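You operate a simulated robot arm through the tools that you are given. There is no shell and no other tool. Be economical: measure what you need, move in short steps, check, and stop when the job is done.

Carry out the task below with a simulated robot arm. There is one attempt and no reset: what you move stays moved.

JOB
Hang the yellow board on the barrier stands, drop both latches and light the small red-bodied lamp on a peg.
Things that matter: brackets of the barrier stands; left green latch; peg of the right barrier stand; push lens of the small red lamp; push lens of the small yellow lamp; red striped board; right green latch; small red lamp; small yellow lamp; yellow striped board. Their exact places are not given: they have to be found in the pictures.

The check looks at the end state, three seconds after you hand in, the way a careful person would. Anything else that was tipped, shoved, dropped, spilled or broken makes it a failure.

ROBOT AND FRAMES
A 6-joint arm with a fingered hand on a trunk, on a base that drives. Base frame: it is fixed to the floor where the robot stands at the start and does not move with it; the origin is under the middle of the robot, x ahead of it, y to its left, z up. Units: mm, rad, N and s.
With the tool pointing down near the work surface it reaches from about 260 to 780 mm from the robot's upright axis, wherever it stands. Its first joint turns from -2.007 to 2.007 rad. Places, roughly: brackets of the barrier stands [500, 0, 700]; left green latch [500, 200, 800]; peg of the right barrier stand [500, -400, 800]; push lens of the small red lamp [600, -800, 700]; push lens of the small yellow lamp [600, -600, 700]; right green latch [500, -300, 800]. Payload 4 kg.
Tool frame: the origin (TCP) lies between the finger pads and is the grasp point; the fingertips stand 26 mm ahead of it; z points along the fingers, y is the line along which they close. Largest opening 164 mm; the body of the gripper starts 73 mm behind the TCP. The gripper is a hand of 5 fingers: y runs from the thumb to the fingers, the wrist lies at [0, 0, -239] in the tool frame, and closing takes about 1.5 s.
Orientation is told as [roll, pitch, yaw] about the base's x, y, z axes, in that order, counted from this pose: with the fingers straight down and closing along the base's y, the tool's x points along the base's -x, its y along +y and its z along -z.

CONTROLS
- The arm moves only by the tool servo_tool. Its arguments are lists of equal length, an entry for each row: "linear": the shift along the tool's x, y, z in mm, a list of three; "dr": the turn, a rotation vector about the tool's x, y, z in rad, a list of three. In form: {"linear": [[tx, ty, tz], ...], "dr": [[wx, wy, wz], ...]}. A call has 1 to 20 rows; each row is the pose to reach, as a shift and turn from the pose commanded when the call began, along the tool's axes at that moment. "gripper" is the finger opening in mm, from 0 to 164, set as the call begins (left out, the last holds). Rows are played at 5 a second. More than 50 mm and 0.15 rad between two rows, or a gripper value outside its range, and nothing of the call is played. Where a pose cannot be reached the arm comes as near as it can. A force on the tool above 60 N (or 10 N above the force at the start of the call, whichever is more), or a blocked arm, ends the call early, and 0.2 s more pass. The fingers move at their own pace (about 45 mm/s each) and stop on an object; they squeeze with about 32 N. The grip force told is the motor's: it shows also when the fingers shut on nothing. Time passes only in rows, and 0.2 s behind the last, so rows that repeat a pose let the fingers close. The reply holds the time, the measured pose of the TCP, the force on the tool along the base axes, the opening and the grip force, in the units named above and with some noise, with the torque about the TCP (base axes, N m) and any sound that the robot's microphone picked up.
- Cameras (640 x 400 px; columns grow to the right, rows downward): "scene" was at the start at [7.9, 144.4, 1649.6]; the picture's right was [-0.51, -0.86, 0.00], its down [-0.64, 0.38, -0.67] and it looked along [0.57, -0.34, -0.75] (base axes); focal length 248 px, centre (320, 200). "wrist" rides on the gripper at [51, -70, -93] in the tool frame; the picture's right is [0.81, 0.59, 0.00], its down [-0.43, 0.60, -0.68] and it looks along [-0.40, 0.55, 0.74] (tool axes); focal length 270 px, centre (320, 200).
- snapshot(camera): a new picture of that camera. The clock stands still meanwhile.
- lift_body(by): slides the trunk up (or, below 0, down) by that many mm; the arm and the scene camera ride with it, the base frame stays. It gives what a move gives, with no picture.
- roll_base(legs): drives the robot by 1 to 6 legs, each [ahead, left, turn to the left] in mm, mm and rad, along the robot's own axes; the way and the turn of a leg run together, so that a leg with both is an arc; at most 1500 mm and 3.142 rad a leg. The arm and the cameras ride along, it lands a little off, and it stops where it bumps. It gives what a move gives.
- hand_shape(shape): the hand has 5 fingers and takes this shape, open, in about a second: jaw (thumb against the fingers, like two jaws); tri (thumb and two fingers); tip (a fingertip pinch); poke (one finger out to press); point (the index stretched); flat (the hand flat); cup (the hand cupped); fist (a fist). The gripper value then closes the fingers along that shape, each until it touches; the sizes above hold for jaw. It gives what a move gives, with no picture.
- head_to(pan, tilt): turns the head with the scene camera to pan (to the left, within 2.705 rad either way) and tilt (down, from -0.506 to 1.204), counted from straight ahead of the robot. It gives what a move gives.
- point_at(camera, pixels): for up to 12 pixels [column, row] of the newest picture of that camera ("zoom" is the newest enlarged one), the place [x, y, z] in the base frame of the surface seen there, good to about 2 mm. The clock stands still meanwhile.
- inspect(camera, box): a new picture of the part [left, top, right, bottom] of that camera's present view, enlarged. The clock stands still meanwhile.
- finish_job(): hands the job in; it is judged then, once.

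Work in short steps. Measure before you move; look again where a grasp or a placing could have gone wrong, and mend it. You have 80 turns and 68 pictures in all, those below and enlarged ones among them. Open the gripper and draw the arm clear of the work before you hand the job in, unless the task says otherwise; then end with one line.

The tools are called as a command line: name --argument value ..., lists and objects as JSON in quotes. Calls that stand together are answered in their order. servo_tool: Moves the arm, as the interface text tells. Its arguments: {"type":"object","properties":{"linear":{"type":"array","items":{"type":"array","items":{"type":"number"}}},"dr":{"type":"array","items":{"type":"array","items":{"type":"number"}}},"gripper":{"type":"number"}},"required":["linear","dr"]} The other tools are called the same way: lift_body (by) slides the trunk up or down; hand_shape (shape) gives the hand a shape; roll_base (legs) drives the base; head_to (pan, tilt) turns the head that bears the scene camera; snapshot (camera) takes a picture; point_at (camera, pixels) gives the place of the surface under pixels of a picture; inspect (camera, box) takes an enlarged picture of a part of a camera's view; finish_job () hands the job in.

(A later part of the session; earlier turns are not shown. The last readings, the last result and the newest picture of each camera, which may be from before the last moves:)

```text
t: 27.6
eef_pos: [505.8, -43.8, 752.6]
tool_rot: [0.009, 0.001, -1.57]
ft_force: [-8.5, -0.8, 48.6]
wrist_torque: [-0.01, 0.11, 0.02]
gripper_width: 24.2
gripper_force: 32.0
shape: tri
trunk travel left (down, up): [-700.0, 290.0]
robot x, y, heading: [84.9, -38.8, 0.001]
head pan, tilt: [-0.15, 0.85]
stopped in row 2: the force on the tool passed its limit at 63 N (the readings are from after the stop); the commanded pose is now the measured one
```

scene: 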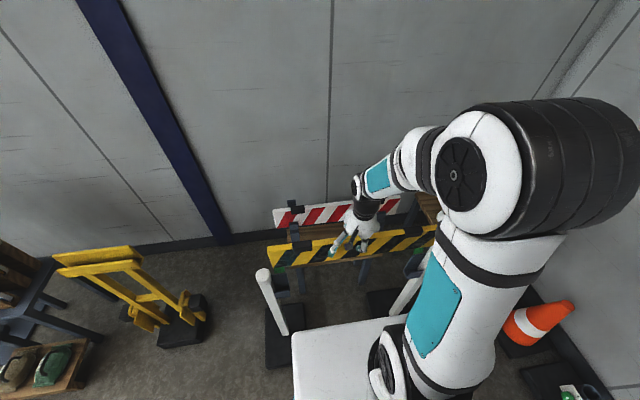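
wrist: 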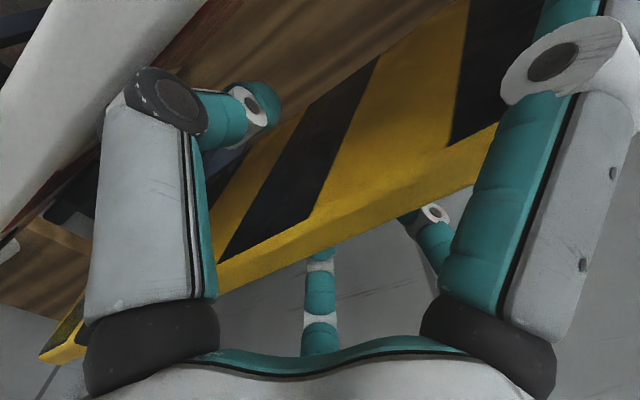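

Contact force 45–60 N at TCP z≈753. I back off a little and look at whether the board is seated.

servo_tool --linear '[[0, 0, -2]]' --dr '[[0, 0, 0]]'

inspect --camera "scene" --box '[250, 220, 346, 310]'

point_at --camera "zoom" --pixels '[[240, 285], [280, 310], [330, 310], [300, 290], [240, 325], [230, 262], [360, 252], [310, 260]]'

snapshot --camera "wrist"

```text
t: 28.0
eef_pos: [506.7, -44.1, 752.1]
tool_rot: [0.007, -0.001, -1.57]
ft_force: [-5.4, 1.3, 38.5]
wrist_torque: [0.04, 0.1, 0.03]
gripper_width: 24.2
gripper_force: 32.6
shape: tri
trunk travel left (down, up): [-700.0, 290.0]
robot x, y, heading: [87.6, -37.6, 0.003]
head pan, tilt: [-0.15, 0.85]
```

```text
4.44 times, centred on (298, 265) of scene
```

zoom: 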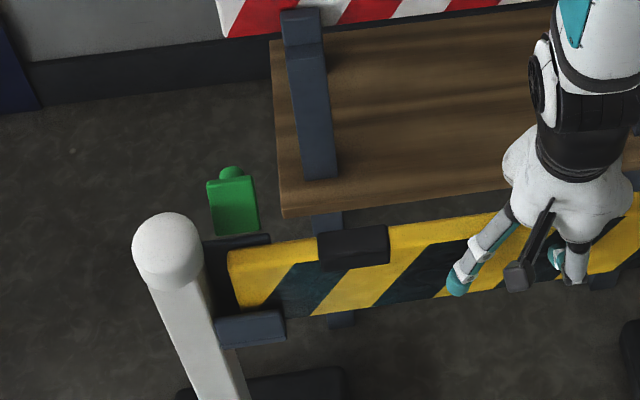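

```text
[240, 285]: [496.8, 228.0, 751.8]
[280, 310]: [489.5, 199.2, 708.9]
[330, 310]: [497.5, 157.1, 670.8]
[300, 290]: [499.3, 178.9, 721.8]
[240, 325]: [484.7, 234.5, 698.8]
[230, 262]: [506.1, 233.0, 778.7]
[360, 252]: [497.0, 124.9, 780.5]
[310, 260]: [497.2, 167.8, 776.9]
```

```text
33 pictures are left
```

wrist: 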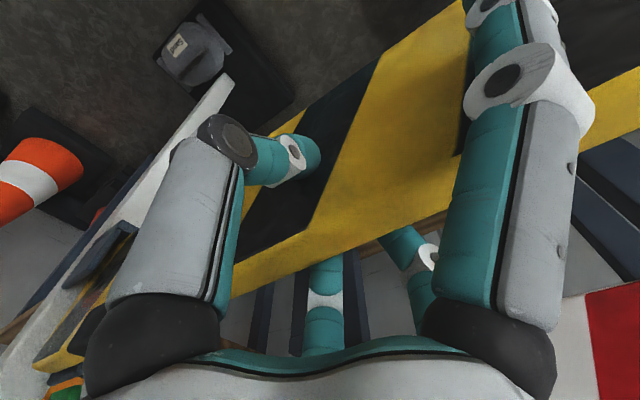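

Left is seated (top z≈779, bottom ≈661). I check the right end through the wrist camera.

inspect --camera "wrist" --box '[20, 190, 220, 400]'

point_at --camera "wrist" --pixels '[[260, 262], [60, 348], [100, 250], [85, 330], [200, 275]]'

```text
1.90 times, centred on (120, 295) of wrist
```

zoom: 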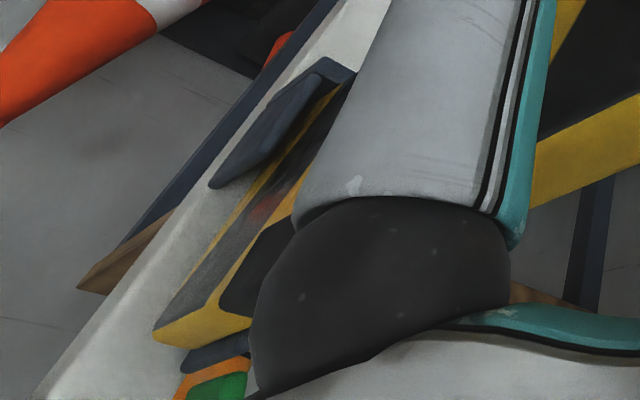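

```text
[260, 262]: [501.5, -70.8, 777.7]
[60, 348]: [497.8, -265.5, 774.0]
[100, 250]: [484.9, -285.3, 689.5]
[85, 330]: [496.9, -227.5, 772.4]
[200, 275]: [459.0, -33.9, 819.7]
```

The board is in both channels (top ≈777). I open to 80 mm and retreat upward.

servo_tool --linear '[[0, 0, -2], [0, 0, -2], [0, 0, -2], [0, 0, -2], [0, 0, -2], [0, 0, -2], [0, 0, -10], [0, 0, -40], [0, 0, -80], [0, 0, -120], [0, 0, -165], [0, 0, -210]]' --dr '[[0, 0, 0], [0, 0, 0], [0, 0, 0], [0, 0, 0], [0, 0, 0], [0, 0, 0], [0, 0, 0], [0, 0, 0], [0, 0, 0], [0, 0, 0], [0, 0, 0], [0, 0, 0]]' --gripper 90

hand_shape --shape "poke"

snapshot --camera "scene"

snapshot --camera "wrist"

```text
t: 30.6
eef_pos: [507.5, -44.7, 962.9]
tool_rot: [0.006, -0.001, -1.568]
ft_force: [0.5, -0.4, 0.8]
wrist_torque: [0.01, -0.03, -0.03]
gripper_width: 89.6
gripper_force: 0.1
shape: tri
trunk travel left (down, up): [-700.0, 290.0]
robot x, y, heading: [87.0, -34.8, -0.002]
head pan, tilt: [-0.15, 0.85]
```

```text
t: 31.5
eef_pos: [508.8, -45.0, 960.7]
tool_rot: [0.003, 0.0, -1.569]
ft_force: [-0.3, 0.1, -0.1]
wrist_torque: [-0.01, -0.01, 0.01]
gripper_width: 0.0
gripper_force: 0.1
shape: poke
trunk travel left (down, up): [-700.0, 290.0]
robot x, y, heading: [90.1, -35.5, 0.003]
head pan, tilt: [-0.15, 0.85]
```

```text
31 pictures are left
```

scene: 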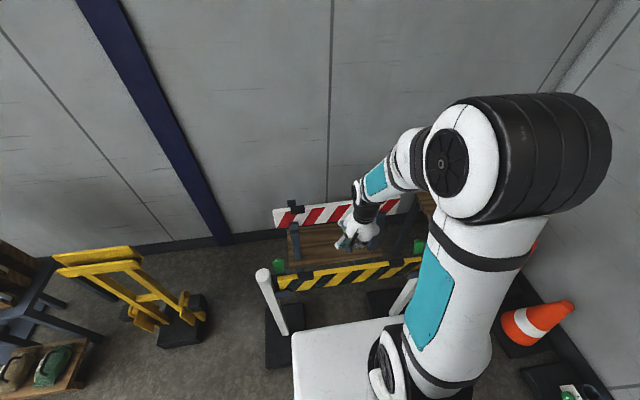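

```text
30 pictures are left
```

wrist: 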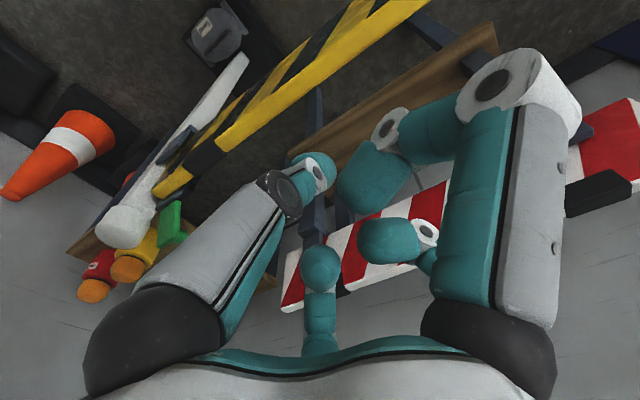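

Board hangs well. I measure the digits in the poke shape to know which one sticks out.

point_at --camera "wrist" --pixels '[[320, 265], [365, 180], [390, 240], [315, 170], [345, 195], [430, 120], [320, 330]]'

inspect --camera "scene" --box '[310, 180, 410, 255]'

inspect --camera "scene" --box '[256, 240, 316, 295]'

point_at --camera "zoom" --pixels '[[250, 145], [250, 162], [250, 190], [220, 180], [280, 180], [245, 215], [260, 210]]'

```text
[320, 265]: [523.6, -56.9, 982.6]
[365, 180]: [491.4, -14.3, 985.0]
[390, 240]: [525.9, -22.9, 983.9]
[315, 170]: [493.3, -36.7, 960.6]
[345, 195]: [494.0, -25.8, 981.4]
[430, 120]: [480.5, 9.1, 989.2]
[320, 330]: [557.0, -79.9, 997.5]
```

```text
5.33 times, centred on (360, 218) of scene
```

zoom: 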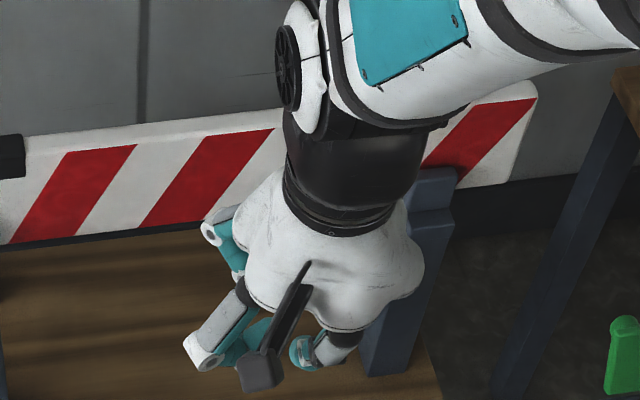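

```text
7.27 times, centred on (286, 268) of scene
```

zoom: 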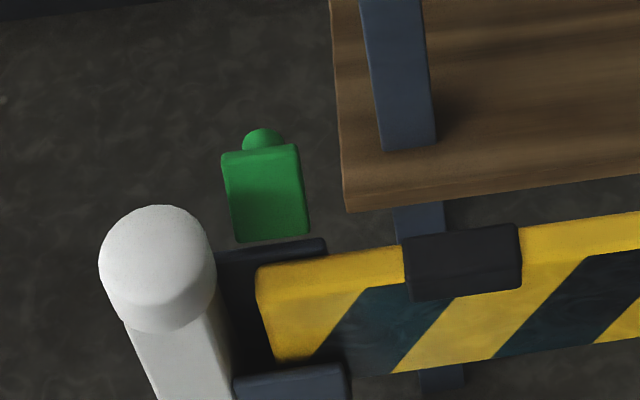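

```text
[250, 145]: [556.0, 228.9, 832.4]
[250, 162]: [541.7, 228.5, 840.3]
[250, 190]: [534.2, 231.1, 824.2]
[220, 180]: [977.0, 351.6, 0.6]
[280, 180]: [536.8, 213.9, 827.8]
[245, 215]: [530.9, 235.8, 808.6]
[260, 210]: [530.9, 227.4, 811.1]
```

Latch left spans y≈200–245, leaning back (x 531→542, knob at x≈556, z 832). I'll use a closed jaw as a bunch of fingertips, go behind the latch at y≈208 (clear of the post cap) and sweep it toward the robot.

hand_shape --shape "jaw"

servo_tool --linear '[[36, 15, 0], [72, 30, 0], [108, 45, 0], [144, 60, 0], [180, 75, 0], [216, 90, 0], [253, 102, 0], [253, 102, 0], [253, 102, 0]]' --dr '[[0, 0, 0], [0, 0, 0], [0, 0, 0], [0, 0, 0], [0, 0, 0], [0, 0, 0], [0, 0, 0], [0, 0, 0], [0, 0, 0]]' --gripper 0

inspect --camera "scene" --box '[240, 150, 336, 290]'

```text
t: 32.4
eef_pos: [507.9, -45.7, 961.5]
tool_rot: [0.005, 0.0, -1.57]
ft_force: [-0.2, 0.1, -0.2]
wrist_torque: [0.02, -0.03, 0.02]
gripper_width: 164.2
gripper_force: 0.1
shape: jaw
trunk travel left (down, up): [-700.0, 290.0]
robot x, y, heading: [89.6, -31.9, 0.005]
head pan, tilt: [-0.15, 0.85]
```

```text
t: 34.4
eef_pos: [608.9, 209.5, 963.2]
tool_rot: [0.004, -0.001, -1.57]
ft_force: [-0.7, 0.9, -0.3]
wrist_torque: [0.03, 0.03, -0.02]
gripper_width: 0.0
gripper_force: 0.0
shape: jaw
trunk travel left (down, up): [-700.0, 290.0]
robot x, y, heading: [91.8, -33.9, 0.001]
head pan, tilt: [-0.15, 0.85]
```

```text
2.86 times, centred on (288, 220) of scene
```

zoom: 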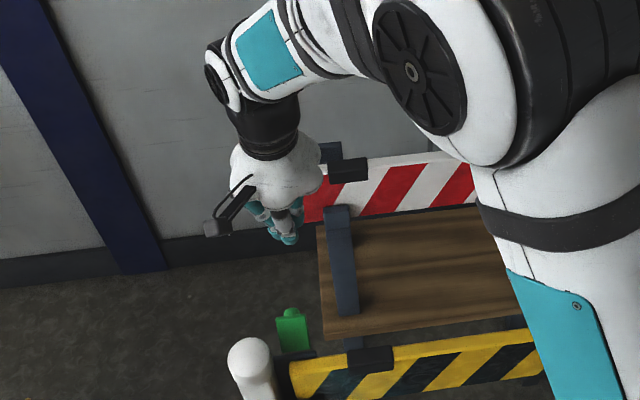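

I check where the bunch's lowest tip is.

point_at --camera "zoom" --pixels '[[288, 240], [285, 228], [270, 220], [298, 215]]'

```text
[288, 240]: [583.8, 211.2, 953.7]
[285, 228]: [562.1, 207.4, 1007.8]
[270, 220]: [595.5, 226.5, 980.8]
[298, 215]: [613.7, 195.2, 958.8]
```

Tips reach to about TCP−18, thumb front at TCP−25. I descend to TCP z 843 behind the latch and sweep 85 mm toward −x.

servo_tool --linear '[[0, 0, 40], [0, 0, 80], [0, 0, 120], [0, -10, 120], [0, -20, 120], [0, -30, 120], [0, -40, 120], [0, -50, 120], [0, -60, 120], [0, -70, 120], [0, -80, 120], [0, -88, 120]]' --dr '[[0, 0, 0], [0, 0, 0], [0, 0, 0], [0, 0, 0], [0, 0, 0], [0, 0, 0], [0, 0, 0], [0, 0, 0], [0, 0, 0], [0, 0, 0], [0, 0, 0], [0, 0, 0]]'

inspect --camera "scene" --box '[250, 220, 330, 295]'

```text
t: 37.0
eef_pos: [520.8, 209.9, 842.3]
tool_rot: [0.005, -0.001, -1.569]
ft_force: [0.1, -1.1, 0.0]
wrist_torque: [0.02, 0.02, 0.0]
gripper_width: 0.0
gripper_force: 31.9
shape: jaw
trunk travel left (down, up): [-700.0, 290.0]
robot x, y, heading: [90.5, -35.9, -0.003]
head pan, tilt: [-0.15, 0.85]
```

```text
5.33 times, centred on (290, 258) of scene
```

zoom: 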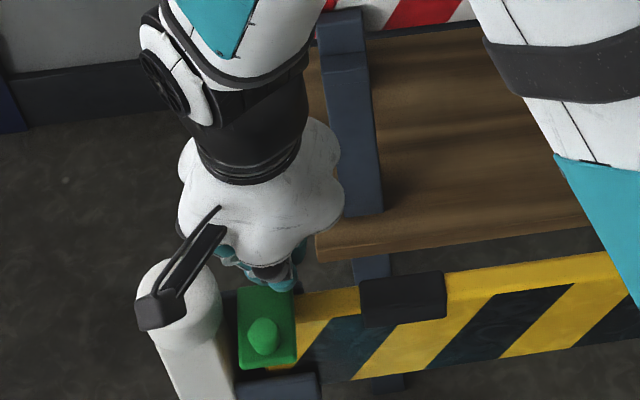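

The left latch swung forward over the board. I lift, go around at height to behind the right latch (mirror y ≈ −297, x 609).

servo_tool --linear '[[0, 10, -40], [0, 20, -80], [0, 40, -120], [-40, 64, -120], [-85, 88, -120], [-130, 88, -120], [-175, 88, -120], [-220, 88, -120], [-265, 88, -120], [-310, 88, -120], [-355, 88, -120], [-400, 88, -120], [-445, 88, -120], [-480, 88, -120], [-507, 88, -120]]' --dr '[[0, 0, 0], [0, 0, 0], [0, 0, 0], [0, 0, 0], [0, 0, 0], [0, 0, 0], [0, 0, 0], [0, 0, 0], [0, 0, 0], [0, 0, 0], [0, 0, 0], [0, 0, 0], [0, 0, 0], [0, 0, 0], [0, 0, 0]]'

snapshot --camera "wrist"

inspect --camera "scene" --box '[250, 220, 330, 295]'

point_at --camera "zoom" --pixels '[[265, 300], [255, 350], [265, 330], [270, 360], [262, 318]]'

```text
refused: row 5 steps farther than a row can; nothing moved
```

```text
25 pictures are left
```

wrist: 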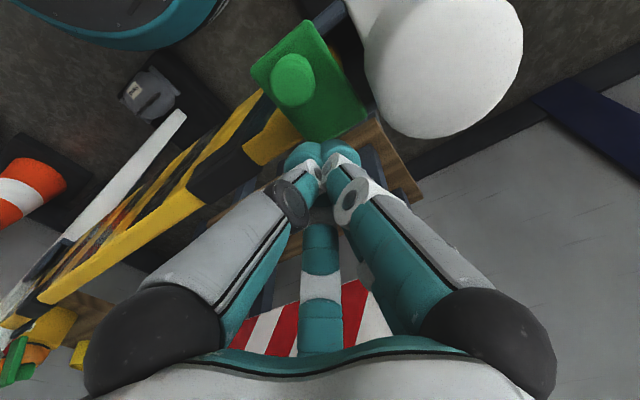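

```text
5.33 times, centred on (290, 258) of scene
```

zoom: 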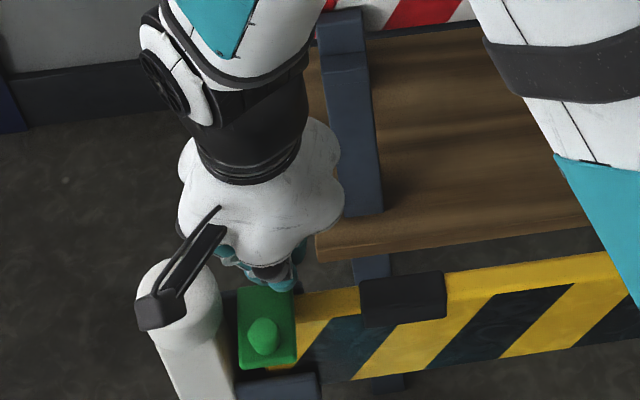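

```text
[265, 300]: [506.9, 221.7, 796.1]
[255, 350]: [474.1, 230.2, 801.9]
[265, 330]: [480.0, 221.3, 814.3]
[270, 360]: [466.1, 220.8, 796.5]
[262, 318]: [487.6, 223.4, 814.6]
```

The left latch lies flat (z≈798) across the board. A row was too long; I resend with shorter steps.

servo_tool --linear '[[0, 10, -40], [0, 20, -80], [0, 40, -105], [-30, 64, -120], [-65, 88, -120], [-105, 88, -120], [-150, 88, -120], [-195, 88, -120], [-240, 88, -120], [-285, 88, -120], [-330, 88, -120], [-375, 88, -120], [-420, 88, -120], [-465, 88, -120], [-507, 88, -120]]' --dr '[[0, 0, 0], [0, 0, 0], [0, 0, 0], [0, 0, 0], [0, 0, 0], [0, 0, 0], [0, 0, 0], [0, 0, 0], [0, 0, 0], [0, 0, 0], [0, 0, 0], [0, 0, 0], [0, 0, 0], [0, 0, 0], [0, 0, 0]]'

snapshot --camera "wrist"

```text
t: 40.2
eef_pos: [609.3, -295.3, 961.1]
tool_rot: [0.003, 0.0, -1.569]
ft_force: [-0.3, -0.5, 0.3]
wrist_torque: [0.01, 0.01, -0.03]
gripper_width: 0.0
gripper_force: 32.0
shape: jaw
trunk travel left (down, up): [-700.0, 290.0]
robot x, y, heading: [87.6, -38.9, 0.008]
head pan, tilt: [-0.15, 0.85]
```

```text
23 pictures are left
```

wrist: 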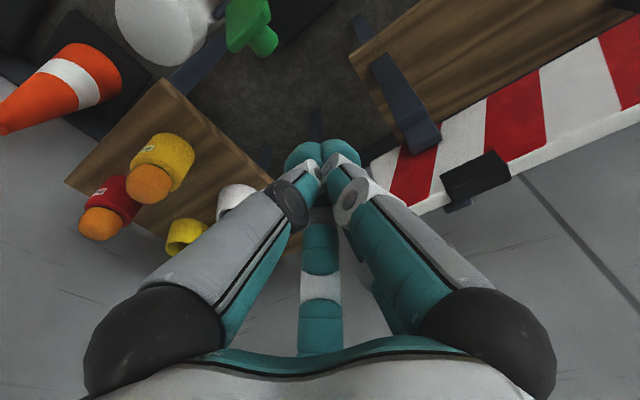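

I measure the right latch at (248,25) and knob (262,42).

point_at --camera "wrist" --pixels '[[245, 28], [263, 42], [232, 12], [265, 8], [180, 50], [130, 20], [210, 10]]'

```text
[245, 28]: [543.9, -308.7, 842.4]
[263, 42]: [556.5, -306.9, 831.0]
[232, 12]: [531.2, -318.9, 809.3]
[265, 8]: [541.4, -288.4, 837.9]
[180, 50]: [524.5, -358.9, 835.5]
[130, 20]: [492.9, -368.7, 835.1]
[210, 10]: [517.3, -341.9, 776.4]
```

Right latch is centred at y≈−307 with the cap beyond y≈−337. Same descend and sweep at y −296.

servo_tool --linear '[[0, 0, 40], [0, 0, 80], [0, 0, 118], [0, -10, 118], [0, -20, 118], [0, -30, 118], [0, -40, 118], [0, -50, 118], [0, -60, 118], [0, -70, 118], [0, -80, 118], [0, -88, 118]]' --dr '[[0, 0, 0], [0, 0, 0], [0, 0, 0], [0, 0, 0], [0, 0, 0], [0, 0, 0], [0, 0, 0], [0, 0, 0], [0, 0, 0], [0, 0, 0], [0, 0, 0], [0, 0, 0]]'

servo_tool --linear '[[0, 10, -40], [0, 20, -80], [0, 20, -120], [0, 20, -160]]' --dr '[[0, 0, 0], [0, 0, 0], [0, 0, 0], [0, 0, 0]]'

snapshot --camera "wrist"

```text
t: 42.8
eef_pos: [522.4, -297.1, 843.8]
tool_rot: [0.004, -0.001, -1.569]
ft_force: [1.2, 0.3, 0.1]
wrist_torque: [0.01, 0.0, -0.04]
gripper_width: 0.0
gripper_force: 32.2
shape: jaw
trunk travel left (down, up): [-700.0, 290.0]
robot x, y, heading: [90.0, -37.1, 0.001]
head pan, tilt: [-0.15, 0.85]
```

```text
t: 43.8
eef_pos: [540.6, -296.6, 1004.1]
tool_rot: [0.005, 0.0, -1.571]
ft_force: [0.7, -0.2, -0.9]
wrist_torque: [0.0, 0.0, -0.02]
gripper_width: 0.2
gripper_force: 32.1
shape: jaw
trunk travel left (down, up): [-700.0, 290.0]
robot x, y, heading: [90.6, -39.2, 0.0]
head pan, tilt: [-0.15, 0.85]
```

```text
22 pictures are left
```

wrist: 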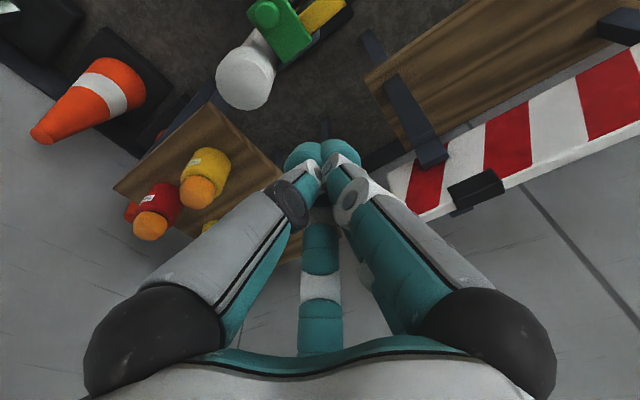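

Right latch looks down. I measure it and the peg cap's rim points precisely with an enlarged wrist view.

inspect --camera "wrist" --box '[195, 0, 355, 120]'

point_at --camera "zoom" --pixels '[[350, 110], [290, 50], [420, 140], [95, 280], [200, 200], [305, 280], [190, 350], [200, 280], [130, 220], [270, 230], [260, 360], [130, 350]]'

```text
3.33 times, centred on (275, 60) of wrist
```

zoom: 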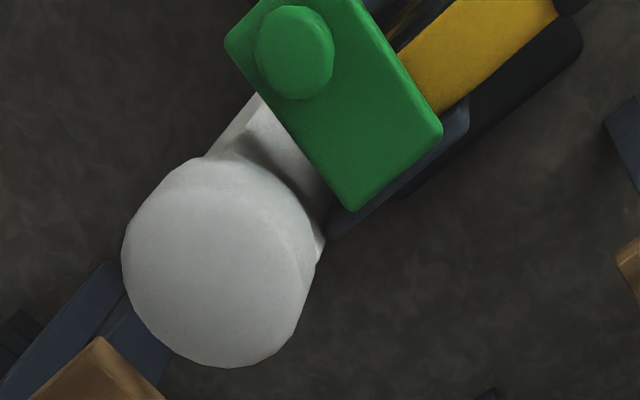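

```text
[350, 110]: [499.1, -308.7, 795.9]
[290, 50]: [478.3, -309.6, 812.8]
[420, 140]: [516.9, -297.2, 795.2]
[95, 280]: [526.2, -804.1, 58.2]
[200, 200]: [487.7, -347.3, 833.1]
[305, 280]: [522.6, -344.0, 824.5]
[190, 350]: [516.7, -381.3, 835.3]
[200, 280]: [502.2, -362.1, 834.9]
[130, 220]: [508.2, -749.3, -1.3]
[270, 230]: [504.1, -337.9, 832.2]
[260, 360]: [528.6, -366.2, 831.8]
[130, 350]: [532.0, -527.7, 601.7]
```

Latch flat at z≈796. Peg centre ≈ (505,−363), top z 835. The red lamp (590,−737) is out of reach, so I must drive back then right; first I look at the floor obstacles on the right.

head_to --pan -1.1 --tilt 1.0

snapshot --camera "scene"

```text
t: 45.0
eef_pos: [541.3, -297.7, 1003.8]
tool_rot: [0.004, 0.0, -1.57]
ft_force: [-0.1, 0.3, -0.4]
wrist_torque: [0.02, 0.01, 0.01]
gripper_width: 0.1
gripper_force: 32.3
shape: jaw
trunk travel left (down, up): [-700.0, 290.0]
robot x, y, heading: [88.3, -39.4, 0.003]
head pan, tilt: [-1.1, 1.0]
```

```text
20 pictures are left
```

scene: 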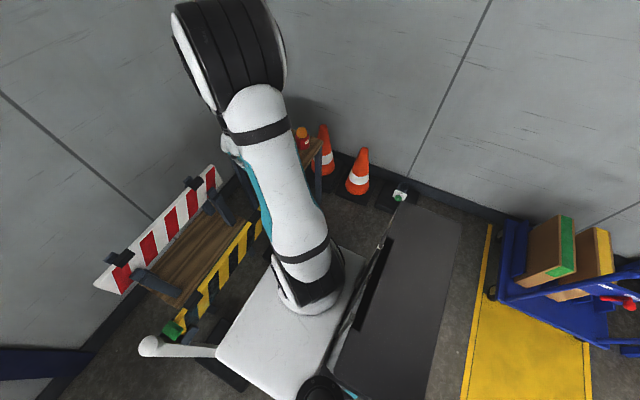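

Measure the nearest right-side obstacles: plinth with padlock (395,200), cone bases, table legs, cart.

point_at --camera "scene" --pixels '[[378, 205], [390, 212], [358, 200], [345, 190], [340, 230], [335, 245], [372, 222], [460, 210], [500, 290], [318, 200], [470, 300]]'

```text
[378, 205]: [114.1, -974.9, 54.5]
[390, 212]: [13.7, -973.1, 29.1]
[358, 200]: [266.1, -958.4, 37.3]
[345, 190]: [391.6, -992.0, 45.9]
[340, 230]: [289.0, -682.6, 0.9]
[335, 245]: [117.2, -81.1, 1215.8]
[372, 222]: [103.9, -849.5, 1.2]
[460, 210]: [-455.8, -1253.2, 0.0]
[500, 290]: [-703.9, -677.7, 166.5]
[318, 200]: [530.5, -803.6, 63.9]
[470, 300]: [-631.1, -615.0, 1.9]
```

Obstacles start at y≈−950, so there is room. I drive back 100 mm, then 330 mm right.

roll_base --legs '[[-100, 0, 0], [0, -330, 0]]'

servo_tool --linear '[[0, 0, 0]]' --dr '[[0, 0, 0]]'

head_to --pan -0.75 --tilt 0.95

snapshot --camera "scene"

```text
t: 48.0
eef_pos: [442.6, -625.3, 1002.6]
tool_rot: [0.003, 0.0, -1.571]
ft_force: [0.6, -0.2, 0.0]
wrist_torque: [0.04, 0.01, 0.0]
gripper_width: 0.0
gripper_force: 32.6
shape: jaw
trunk travel left (down, up): [-700.0, 290.0]
robot x, y, heading: [-8.1, -362.4, -0.0]
head pan, tilt: [-1.1, 1.0]
```

```text
t: 48.4
eef_pos: [443.2, -625.3, 1004.2]
tool_rot: [0.005, -0.001, -1.572]
ft_force: [0.7, 0.2, 0.2]
wrist_torque: [0.01, -0.04, 0.0]
gripper_width: 0.0
gripper_force: 32.0
shape: jaw
trunk travel left (down, up): [-700.0, 290.0]
robot x, y, heading: [-7.8, -362.4, -0.001]
head pan, tilt: [-1.1, 1.0]
```

```text
t: 49.2
eef_pos: [442.3, -623.4, 1003.9]
tool_rot: [0.003, 0.0, -1.571]
ft_force: [0.1, 0.1, 0.2]
wrist_torque: [0.0, 0.01, -0.02]
gripper_width: 0.0
gripper_force: 31.9
shape: jaw
trunk travel left (down, up): [-700.0, 290.0]
robot x, y, heading: [-7.2, -363.0, -0.003]
head pan, tilt: [-0.75, 0.949]
```

```text
19 pictures are left
```

scene: 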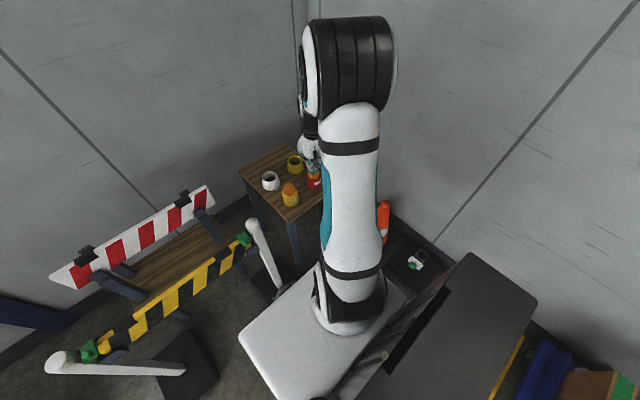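

I enlarge the lamps and measure the red one.

inspect --camera "scene" --box '[260, 140, 332, 215]'

point_at --camera "zoom" --pixels '[[290, 200], [285, 225], [255, 290], [290, 170], [310, 250], [160, 260], [190, 300], [280, 240], [260, 330]]'

snapshot --camera "wrist"

```text
5.33 times, centred on (296, 178) of scene
```

zoom: 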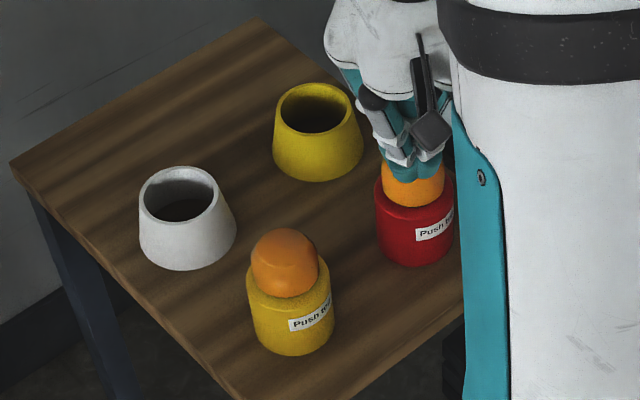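

```text
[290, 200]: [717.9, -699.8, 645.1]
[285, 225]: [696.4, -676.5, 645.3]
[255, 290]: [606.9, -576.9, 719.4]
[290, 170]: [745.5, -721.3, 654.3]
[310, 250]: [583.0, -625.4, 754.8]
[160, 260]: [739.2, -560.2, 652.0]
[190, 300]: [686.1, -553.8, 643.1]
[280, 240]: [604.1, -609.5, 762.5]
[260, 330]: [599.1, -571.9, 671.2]
```

```text
17 pictures are left
```

wrist: 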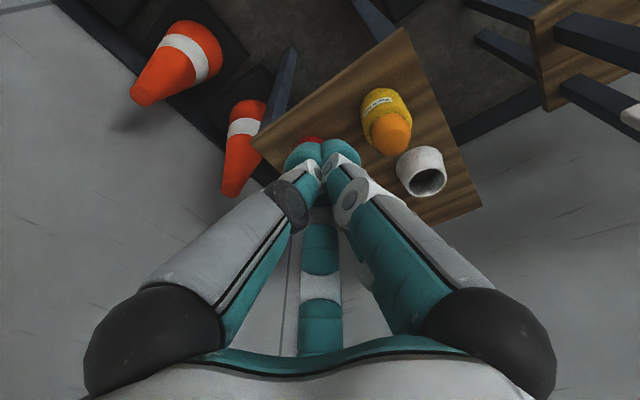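

Points on the red lamp's body that are visible.

point_at --camera "zoom" --pixels '[[380, 200], [385, 240], [410, 258], [415, 245], [430, 200], [440, 250], [392, 198], [448, 215], [395, 175], [250, 300], [331, 290], [290, 340]]'

```text
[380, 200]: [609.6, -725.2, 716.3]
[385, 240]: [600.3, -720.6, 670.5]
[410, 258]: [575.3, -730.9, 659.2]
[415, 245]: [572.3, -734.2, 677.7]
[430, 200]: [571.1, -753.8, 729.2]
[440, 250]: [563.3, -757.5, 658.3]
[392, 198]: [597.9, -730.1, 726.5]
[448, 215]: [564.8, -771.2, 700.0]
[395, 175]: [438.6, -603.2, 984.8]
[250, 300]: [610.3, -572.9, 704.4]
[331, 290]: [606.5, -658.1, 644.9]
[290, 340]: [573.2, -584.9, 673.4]
```

Circle fit gives the red lamp centre ≈ (600,−757), radius ≈37; yellow lamp ≈ (607,−605). The radial jaw suits it. I move above it with an opening of 125 and come down to z≈880 to look.

servo_tool --linear '[[-27, 31, 0], [-54, 62, 0], [-81, 93, 0], [-108, 125, 0], [-133, 157, 0], [-133, 157, 40], [-133, 157, 80], [-133, 157, 120]]' --dr '[[0, 0, 0], [0, 0, 0], [0, 0, 0], [0, 0, 0], [0, 0, 0], [0, 0, 0], [0, 0, 0], [0, 0, 0]]' --gripper 125

snapshot --camera "wrist"

inspect --camera "scene" --box '[268, 130, 348, 215]'

```text
t: 51.0
eef_pos: [601.0, -759.7, 882.4]
tool_rot: [0.003, 0.0, -1.57]
ft_force: [0.0, 0.9, -0.4]
wrist_torque: [-0.01, -0.02, 0.03]
gripper_width: 125.1
gripper_force: 0.1
shape: jaw
trunk travel left (down, up): [-700.0, 290.0]
robot x, y, heading: [-6.6, -361.4, 0.001]
head pan, tilt: [-0.75, 0.949]
```

```text
16 pictures are left
```

wrist: 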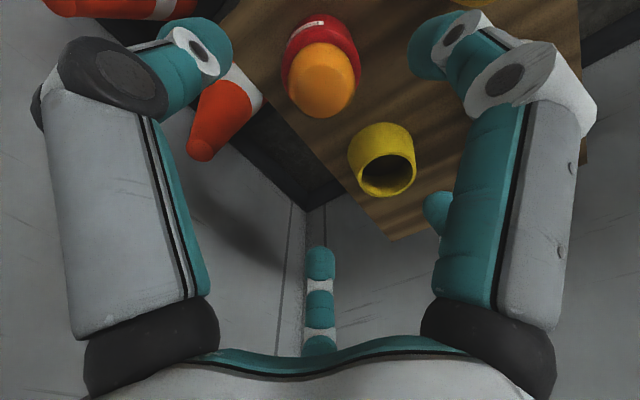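

```text
4.71 times, centred on (308, 172) of scene
```

zoom: 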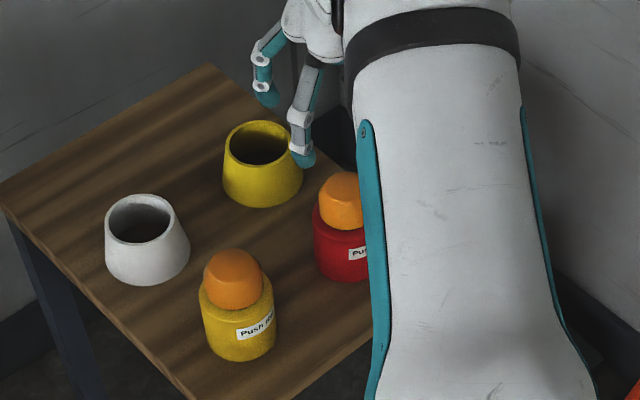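

Measuring the lens and body in the wrist picture (lens around (322,80)).

point_at --camera "wrist" --pixels '[[322, 80], [294, 80], [350, 82], [322, 52], [322, 108], [286, 70], [357, 62], [322, 36], [295, 40], [345, 35], [284, 82]]'

```text
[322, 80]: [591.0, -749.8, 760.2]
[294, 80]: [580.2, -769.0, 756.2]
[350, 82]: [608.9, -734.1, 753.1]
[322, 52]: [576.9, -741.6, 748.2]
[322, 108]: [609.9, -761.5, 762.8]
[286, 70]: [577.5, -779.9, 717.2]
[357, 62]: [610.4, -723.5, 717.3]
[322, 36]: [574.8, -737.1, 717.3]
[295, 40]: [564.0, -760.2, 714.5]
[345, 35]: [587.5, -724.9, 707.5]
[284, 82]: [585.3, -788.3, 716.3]
```

Body top z≈717, centre ≈ (600,−757), R≈35; lens top ≈764. I descend to TCP z 705 (palm ≈778 stays clear of the lens) with a small correction.

servo_tool --linear '[[3, -1, 40], [3, -1, 80], [3, -1, 115], [3, -1, 145], [3, -1, 165], [3, -1, 177]]' --dr '[[0, 0, 0], [0, 0, 0], [0, 0, 0], [0, 0, 0], [0, 0, 0], [0, 0, 0]]'

snapshot --camera "wrist"

```text
t: 52.4
eef_pos: [601.3, -754.2, 707.1]
tool_rot: [0.006, 0.001, -1.571]
ft_force: [-0.2, 0.1, -1.8]
wrist_torque: [-0.05, -0.01, -0.04]
gripper_width: 125.5
gripper_force: 0.0
shape: jaw
trunk travel left (down, up): [-700.0, 290.0]
robot x, y, heading: [-9.9, -361.5, 0.003]
head pan, tilt: [-0.75, 0.949]
```

```text
14 pictures are left
```

wrist: 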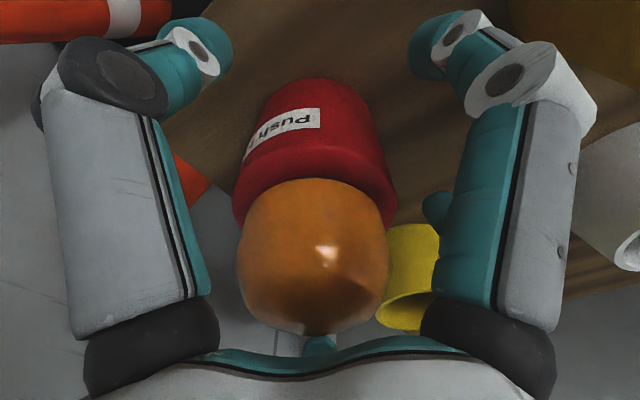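

The lamp sits centred in the hand, the lens clear of the palm. Closing.

servo_tool --linear '[[0, 0, 0], [0, 0, 0], [0, 0, 0], [0, 0, 0], [0, 0, 0], [0, 0, 0], [0, 0, 0]]' --dr '[[0, 0, 0], [0, 0, 0], [0, 0, 0], [0, 0, 0], [0, 0, 0], [0, 0, 0], [0, 0, 0]]' --gripper 0

servo_tool --linear '[[0, 0, -8], [0, 0, -25], [0, 0, -50]]' --dr '[[0, 0, 0], [0, 0, 0], [0, 0, 0]]'

snapshot --camera "wrist"

```text
t: 54.0
eef_pos: [599.0, -754.1, 706.3]
tool_rot: [0.003, -0.001, -1.57]
ft_force: [0.8, -0.4, -0.9]
wrist_torque: [-0.02, 0.0, 0.01]
gripper_width: 65.7
gripper_force: 32.4
shape: jaw
trunk travel left (down, up): [-700.0, 290.0]
robot x, y, heading: [-7.8, -360.8, -0.002]
head pan, tilt: [-0.75, 0.949]
```

```text
t: 54.8
eef_pos: [599.9, -754.7, 757.8]
tool_rot: [0.005, 0.0, -1.572]
ft_force: [0.5, 0.0, -2.8]
wrist_torque: [0.03, -0.01, -0.01]
gripper_width: 65.8
gripper_force: 31.7
shape: jaw
trunk travel left (down, up): [-700.0, 290.0]
robot x, y, heading: [-8.0, -360.7, -0.001]
head pan, tilt: [-0.75, 0.949]
```

```text
13 pictures are left
```

wrist: 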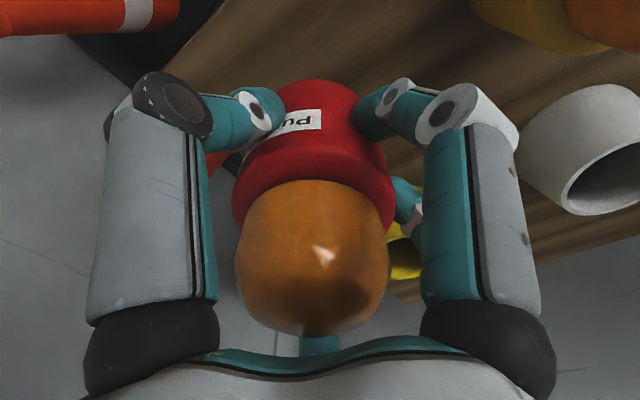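

Lamp is held (Ø66). I raise to z≈960 and carry it over the peg at (505,−363).

servo_tool --linear '[[0, 0, -40], [0, 0, -80], [0, 0, -120], [0, 0, -160], [0, 0, -200], [40, -10, -200], [80, -20, -200], [120, -30, -200], [160, -40, -200], [200, -50, -200], [240, -60, -200], [280, -70, -200], [320, -80, -200], [360, -90, -200], [391, -95, -200]]' --dr '[[0, 0, 0], [0, 0, 0], [0, 0, 0], [0, 0, 0], [0, 0, 0], [0, 0, 0], [0, 0, 0], [0, 0, 0], [0, 0, 0], [0, 0, 0], [0, 0, 0], [0, 0, 0], [0, 0, 0], [0, 0, 0], [0, 0, 0]]'

head_to --pan -0.35 --tilt 1.0

snapshot --camera "scene"

```text
t: 58.0
eef_pos: [501.6, -359.9, 955.6]
tool_rot: [0.002, -0.001, -1.573]
ft_force: [-0.3, 0.5, -2.3]
wrist_torque: [0.01, 0.0, 0.02]
gripper_width: 65.5
gripper_force: 31.7
shape: jaw
trunk travel left (down, up): [-700.0, 290.0]
robot x, y, heading: [-4.9, -360.6, 0.001]
head pan, tilt: [-0.75, 0.949]
```

```text
t: 58.9
eef_pos: [502.5, -360.5, 954.7]
tool_rot: [0.003, 0.001, -1.57]
ft_force: [0.4, -0.3, -2.8]
wrist_torque: [-0.01, 0.03, 0.0]
gripper_width: 65.5
gripper_force: 31.9
shape: jaw
trunk travel left (down, up): [-700.0, 290.0]
robot x, y, heading: [-5.9, -363.1, -0.006]
head pan, tilt: [-0.351, 1.0]
```

```text
12 pictures are left
```

scene: 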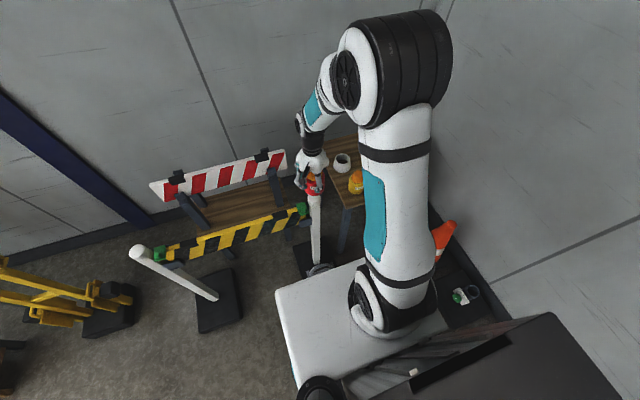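

Enlarge lamp and peg and measure both.

inspect --camera "scene" --box '[288, 150, 348, 225]'

point_at --camera "zoom" --pixels '[[280, 260], [260, 255], [300, 252], [262, 232], [280, 240], [298, 225], [282, 300], [262, 285], [305, 280]]'

```text
5.33 times, centred on (318, 188) of scene
```

zoom: 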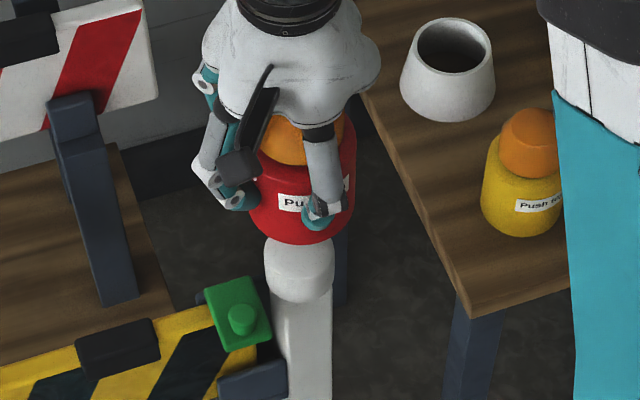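

```text
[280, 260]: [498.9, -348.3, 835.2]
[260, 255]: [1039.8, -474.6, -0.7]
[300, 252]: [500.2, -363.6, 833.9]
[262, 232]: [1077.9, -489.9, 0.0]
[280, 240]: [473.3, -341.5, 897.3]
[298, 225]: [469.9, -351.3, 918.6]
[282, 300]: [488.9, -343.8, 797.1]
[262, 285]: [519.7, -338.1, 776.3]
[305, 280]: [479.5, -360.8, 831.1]
```

I query more body points on lamp and peg for a circle fit.

point_at --camera "zoom" --pixels '[[262, 215], [275, 222], [290, 232], [318, 236], [335, 228], [348, 212], [270, 275], [280, 285], [300, 290], [318, 288], [330, 275], [328, 252]]'

```text
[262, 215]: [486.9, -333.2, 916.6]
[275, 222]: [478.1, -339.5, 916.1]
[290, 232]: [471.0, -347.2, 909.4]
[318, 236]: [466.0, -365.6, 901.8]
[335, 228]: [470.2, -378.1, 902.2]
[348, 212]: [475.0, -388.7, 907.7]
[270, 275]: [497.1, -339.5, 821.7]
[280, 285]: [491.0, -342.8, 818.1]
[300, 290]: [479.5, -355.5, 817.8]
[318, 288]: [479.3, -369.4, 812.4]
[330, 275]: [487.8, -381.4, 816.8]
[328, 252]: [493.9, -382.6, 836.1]
```

Fits: lamp axis (500,−364.5), peg axis (503.5,−363), R 24. I correct by (+3.5,+1.5) and lower 52 mm to just above the peg.

servo_tool --linear '[[1.5, 3.5, 0], [1.5, 3.5, 20], [1.5, 3.5, 40], [1.5, 3.5, 52]]' --dr '[[0, 0, 0], [0, 0, 0], [0, 0, 0], [0, 0, 0]]'

inspect --camera "scene" --box '[288, 155, 348, 230]'

point_at --camera "zoom" --pixels '[[275, 235], [290, 240], [305, 242], [320, 240], [335, 232], [278, 262], [290, 268], [305, 270], [320, 265], [330, 258]]'

```text
t: 59.9
eef_pos: [508.9, -361.4, 904.3]
tool_rot: [0.004, 0.0, -1.569]
ft_force: [-0.6, 0.5, -2.7]
wrist_torque: [0.04, 0.02, -0.01]
gripper_width: 65.6
gripper_force: 32.4
shape: jaw
trunk travel left (down, up): [-700.0, 290.0]
robot x, y, heading: [-10.2, -362.9, -0.002]
head pan, tilt: [-0.351, 1.0]
```

```text
5.33 times, centred on (318, 192) of scene
```

zoom: 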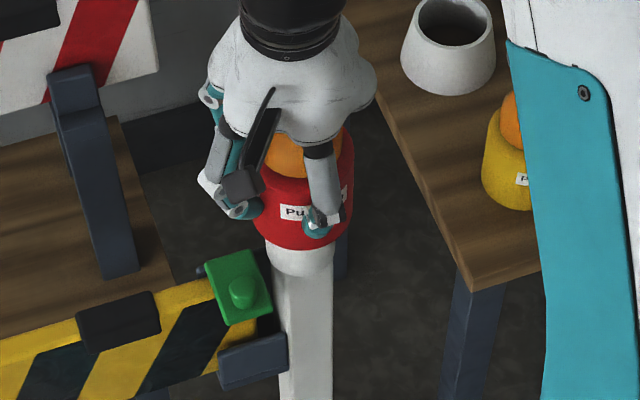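

```text
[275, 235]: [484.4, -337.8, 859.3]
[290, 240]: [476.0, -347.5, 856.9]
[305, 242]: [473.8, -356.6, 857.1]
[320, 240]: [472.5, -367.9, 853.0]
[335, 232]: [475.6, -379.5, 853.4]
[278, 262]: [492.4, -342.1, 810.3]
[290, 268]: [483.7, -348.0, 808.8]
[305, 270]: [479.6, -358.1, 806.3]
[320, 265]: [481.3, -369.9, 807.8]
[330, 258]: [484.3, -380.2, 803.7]
```

Lamp axis now (506,−364), peg (503.5,−363.5): I shift −2.5 in x and lower slowly, 12 mm.

servo_tool --linear '[[0.5, -2.5, 0], [0.5, -2.5, 4], [0.5, -2.5, 8], [0.5, -2.5, 12]]' --dr '[[0, 0, 0], [0, 0, 0], [0, 0, 0], [0, 0, 0]]'

servo_tool --linear '[[0, 0, 3], [0, 0, 6]]' --dr '[[0, 0, 0], [0, 0, 0]]'

```text
t: 60.9
eef_pos: [506.7, -362.0, 892.7]
tool_rot: [0.004, 0.0, -1.571]
ft_force: [0.0, 0.9, -2.1]
wrist_torque: [0.04, 0.02, -0.02]
gripper_width: 65.5
gripper_force: 32.4
shape: jaw
trunk travel left (down, up): [-700.0, 290.0]
robot x, y, heading: [-8.8, -362.8, 0.001]
head pan, tilt: [-0.351, 1.0]
```

```text
t: 61.5
eef_pos: [505.8, -360.9, 886.0]
tool_rot: [0.003, 0.0, -1.57]
ft_force: [-1.5, -1.0, -3.5]
wrist_torque: [-0.02, -0.02, 0.02]
gripper_width: 65.4
gripper_force: 32.1
shape: jaw
trunk travel left (down, up): [-700.0, 290.0]
robot x, y, heading: [-4.7, -366.5, 0.005]
head pan, tilt: [-0.351, 1.0]
```

The lamp bottom (≈825) is already below the peg top without contact force: it is sliding over. Continue lowering.

servo_tool --linear '[[0, 0, 4], [0, 0, 8], [0, 0, 12]]' --dr '[[0, 0, 0], [0, 0, 0], [0, 0, 0]]'

servo_tool --linear '[[0, 0, 3], [0, 0, 6], [0, 0, 9]]' --dr '[[0, 0, 0], [0, 0, 0], [0, 0, 0]]'

inspect --camera "scene" --box '[288, 155, 348, 230]'

```text
t: 62.2
eef_pos: [506.8, -361.4, 872.9]
tool_rot: [0.005, -0.001, -1.569]
ft_force: [-0.1, 0.3, -2.2]
wrist_torque: [0.01, 0.0, 0.02]
gripper_width: 65.4
gripper_force: 32.1
shape: jaw
trunk travel left (down, up): [-700.0, 290.0]
robot x, y, heading: [-5.9, -361.8, 0.0]
head pan, tilt: [-0.351, 1.0]
```

```text
t: 63.0
eef_pos: [506.7, -361.2, 865.7]
tool_rot: [0.006, 0.001, -1.571]
ft_force: [-1.6, 1.4, 7.1]
wrist_torque: [-0.02, 0.18, -0.04]
gripper_width: 65.9
gripper_force: 32.3
shape: jaw
trunk travel left (down, up): [-700.0, 290.0]
robot x, y, heading: [-6.9, -365.1, 0.002]
head pan, tilt: [-0.351, 1.0]
```

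```text
5.33 times, centred on (318, 192) of scene
```

zoom: 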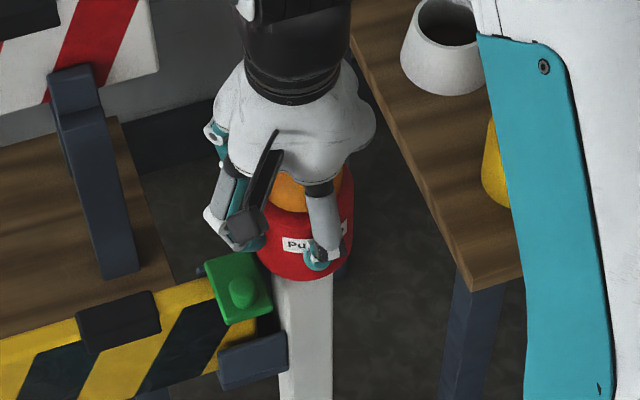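

The lamp covers the peg and rests (force +7 N). I press 2 mm to confirm seating, then open.

servo_tool --linear '[[0, 0, 2]]' --dr '[[0, 0, 0]]'

servo_tool --linear '[[0, 0, 0], [0, 0, 0], [0, 0, 0], [0, 0, 0], [0, 0, 0]]' --dr '[[0, 0, 0], [0, 0, 0], [0, 0, 0], [0, 0, 0], [0, 0, 0]]' --gripper 125

servo_tool --linear '[[0, 0, -20], [0, 0, -60], [0, 0, -100], [0, 0, -140]]' --dr '[[0, 0, 0], [0, 0, 0], [0, 0, 0], [0, 0, 0]]'

snapshot --camera "wrist"

```text
t: 63.5
eef_pos: [507.1, -361.6, 867.1]
tool_rot: [0.009, 0.002, -1.571]
ft_force: [-1.9, 0.0, 24.6]
wrist_torque: [-0.09, 0.28, 0.0]
gripper_width: 65.9
gripper_force: 31.8
shape: jaw
trunk travel left (down, up): [-700.0, 290.0]
robot x, y, heading: [-11.0, -364.8, -0.001]
head pan, tilt: [-0.351, 1.0]
```

```text
t: 64.7
eef_pos: [506.1, -361.6, 864.5]
tool_rot: [0.003, -0.001, -1.572]
ft_force: [-0.2, 1.1, -0.8]
wrist_torque: [0.0, 0.01, 0.0]
gripper_width: 124.8
gripper_force: 0.0
shape: jaw
trunk travel left (down, up): [-700.0, 290.0]
robot x, y, heading: [-4.3, -362.3, 0.001]
head pan, tilt: [-0.351, 1.0]
```

```text
t: 65.7
eef_pos: [502.7, -360.1, 1003.2]
tool_rot: [0.005, -0.001, -1.573]
ft_force: [0.6, -0.8, 0.0]
wrist_torque: [0.0, -0.06, 0.0]
gripper_width: 124.8
gripper_force: 0.0
shape: jaw
trunk travel left (down, up): [-700.0, 290.0]
robot x, y, heading: [-4.0, -363.0, -0.001]
head pan, tilt: [-0.351, 1.0]
```

```text
8 pictures are left
```

wrist: 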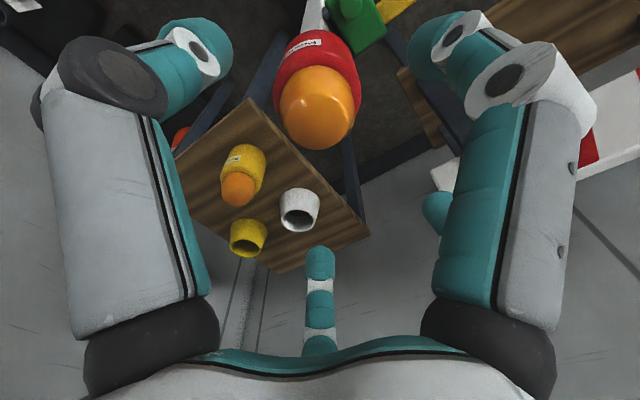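

The lamp sits on the peg. I measure the lens for pressing.

point_at --camera "wrist" --pixels '[[320, 105], [285, 105], [350, 105], [320, 75], [320, 135], [335, 125], [305, 125]]'

```text
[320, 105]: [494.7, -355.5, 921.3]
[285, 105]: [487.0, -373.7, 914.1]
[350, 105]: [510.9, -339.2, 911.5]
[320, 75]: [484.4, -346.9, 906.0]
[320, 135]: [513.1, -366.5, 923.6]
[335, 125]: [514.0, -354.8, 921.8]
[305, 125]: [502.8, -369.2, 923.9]
```

Lens top ≈ (506,−363,924). I close the fingers to a bunch, centre over the lens and come down to TCP z≈955.

servo_tool --linear '[[-3, 3, 0], [-3, 3, 0], [-3, 3, 0], [-3, 3, 0], [-3, 3, 0], [-3, 3, 0], [-3, 3, 0], [-3, 3, 0], [-3, 3, 25], [-3, 3, 48]]' --dr '[[0, 0, 0], [0, 0, 0], [0, 0, 0], [0, 0, 0], [0, 0, 0], [0, 0, 0], [0, 0, 0], [0, 0, 0], [0, 0, 0], [0, 0, 0]]' --gripper 0

servo_tool --linear '[[0, 0, 3], [0, 0, 6]]' --dr '[[0, 0, 0], [0, 0, 0]]'

```text
t: 67.8
eef_pos: [508.5, -363.6, 956.3]
tool_rot: [0.005, 0.0, -1.572]
ft_force: [-0.1, 0.5, 0.1]
wrist_torque: [0.0, -0.01, 0.03]
gripper_width: 0.0
gripper_force: 31.9
shape: jaw
trunk travel left (down, up): [-700.0, 290.0]
robot x, y, heading: [-8.5, -359.7, 0.001]
head pan, tilt: [-0.351, 1.0]
```

```text
t: 68.5
eef_pos: [508.9, -364.4, 949.8]
tool_rot: [0.006, 0.0, -1.572]
ft_force: [0.0, 0.6, 2.5]
wrist_torque: [-0.04, 0.06, -0.01]
gripper_width: 0.1
gripper_force: 31.6
shape: jaw
trunk travel left (down, up): [-700.0, 290.0]
robot x, y, heading: [-6.0, -362.1, 0.001]
head pan, tilt: [-0.351, 1.0]
heard: click
```

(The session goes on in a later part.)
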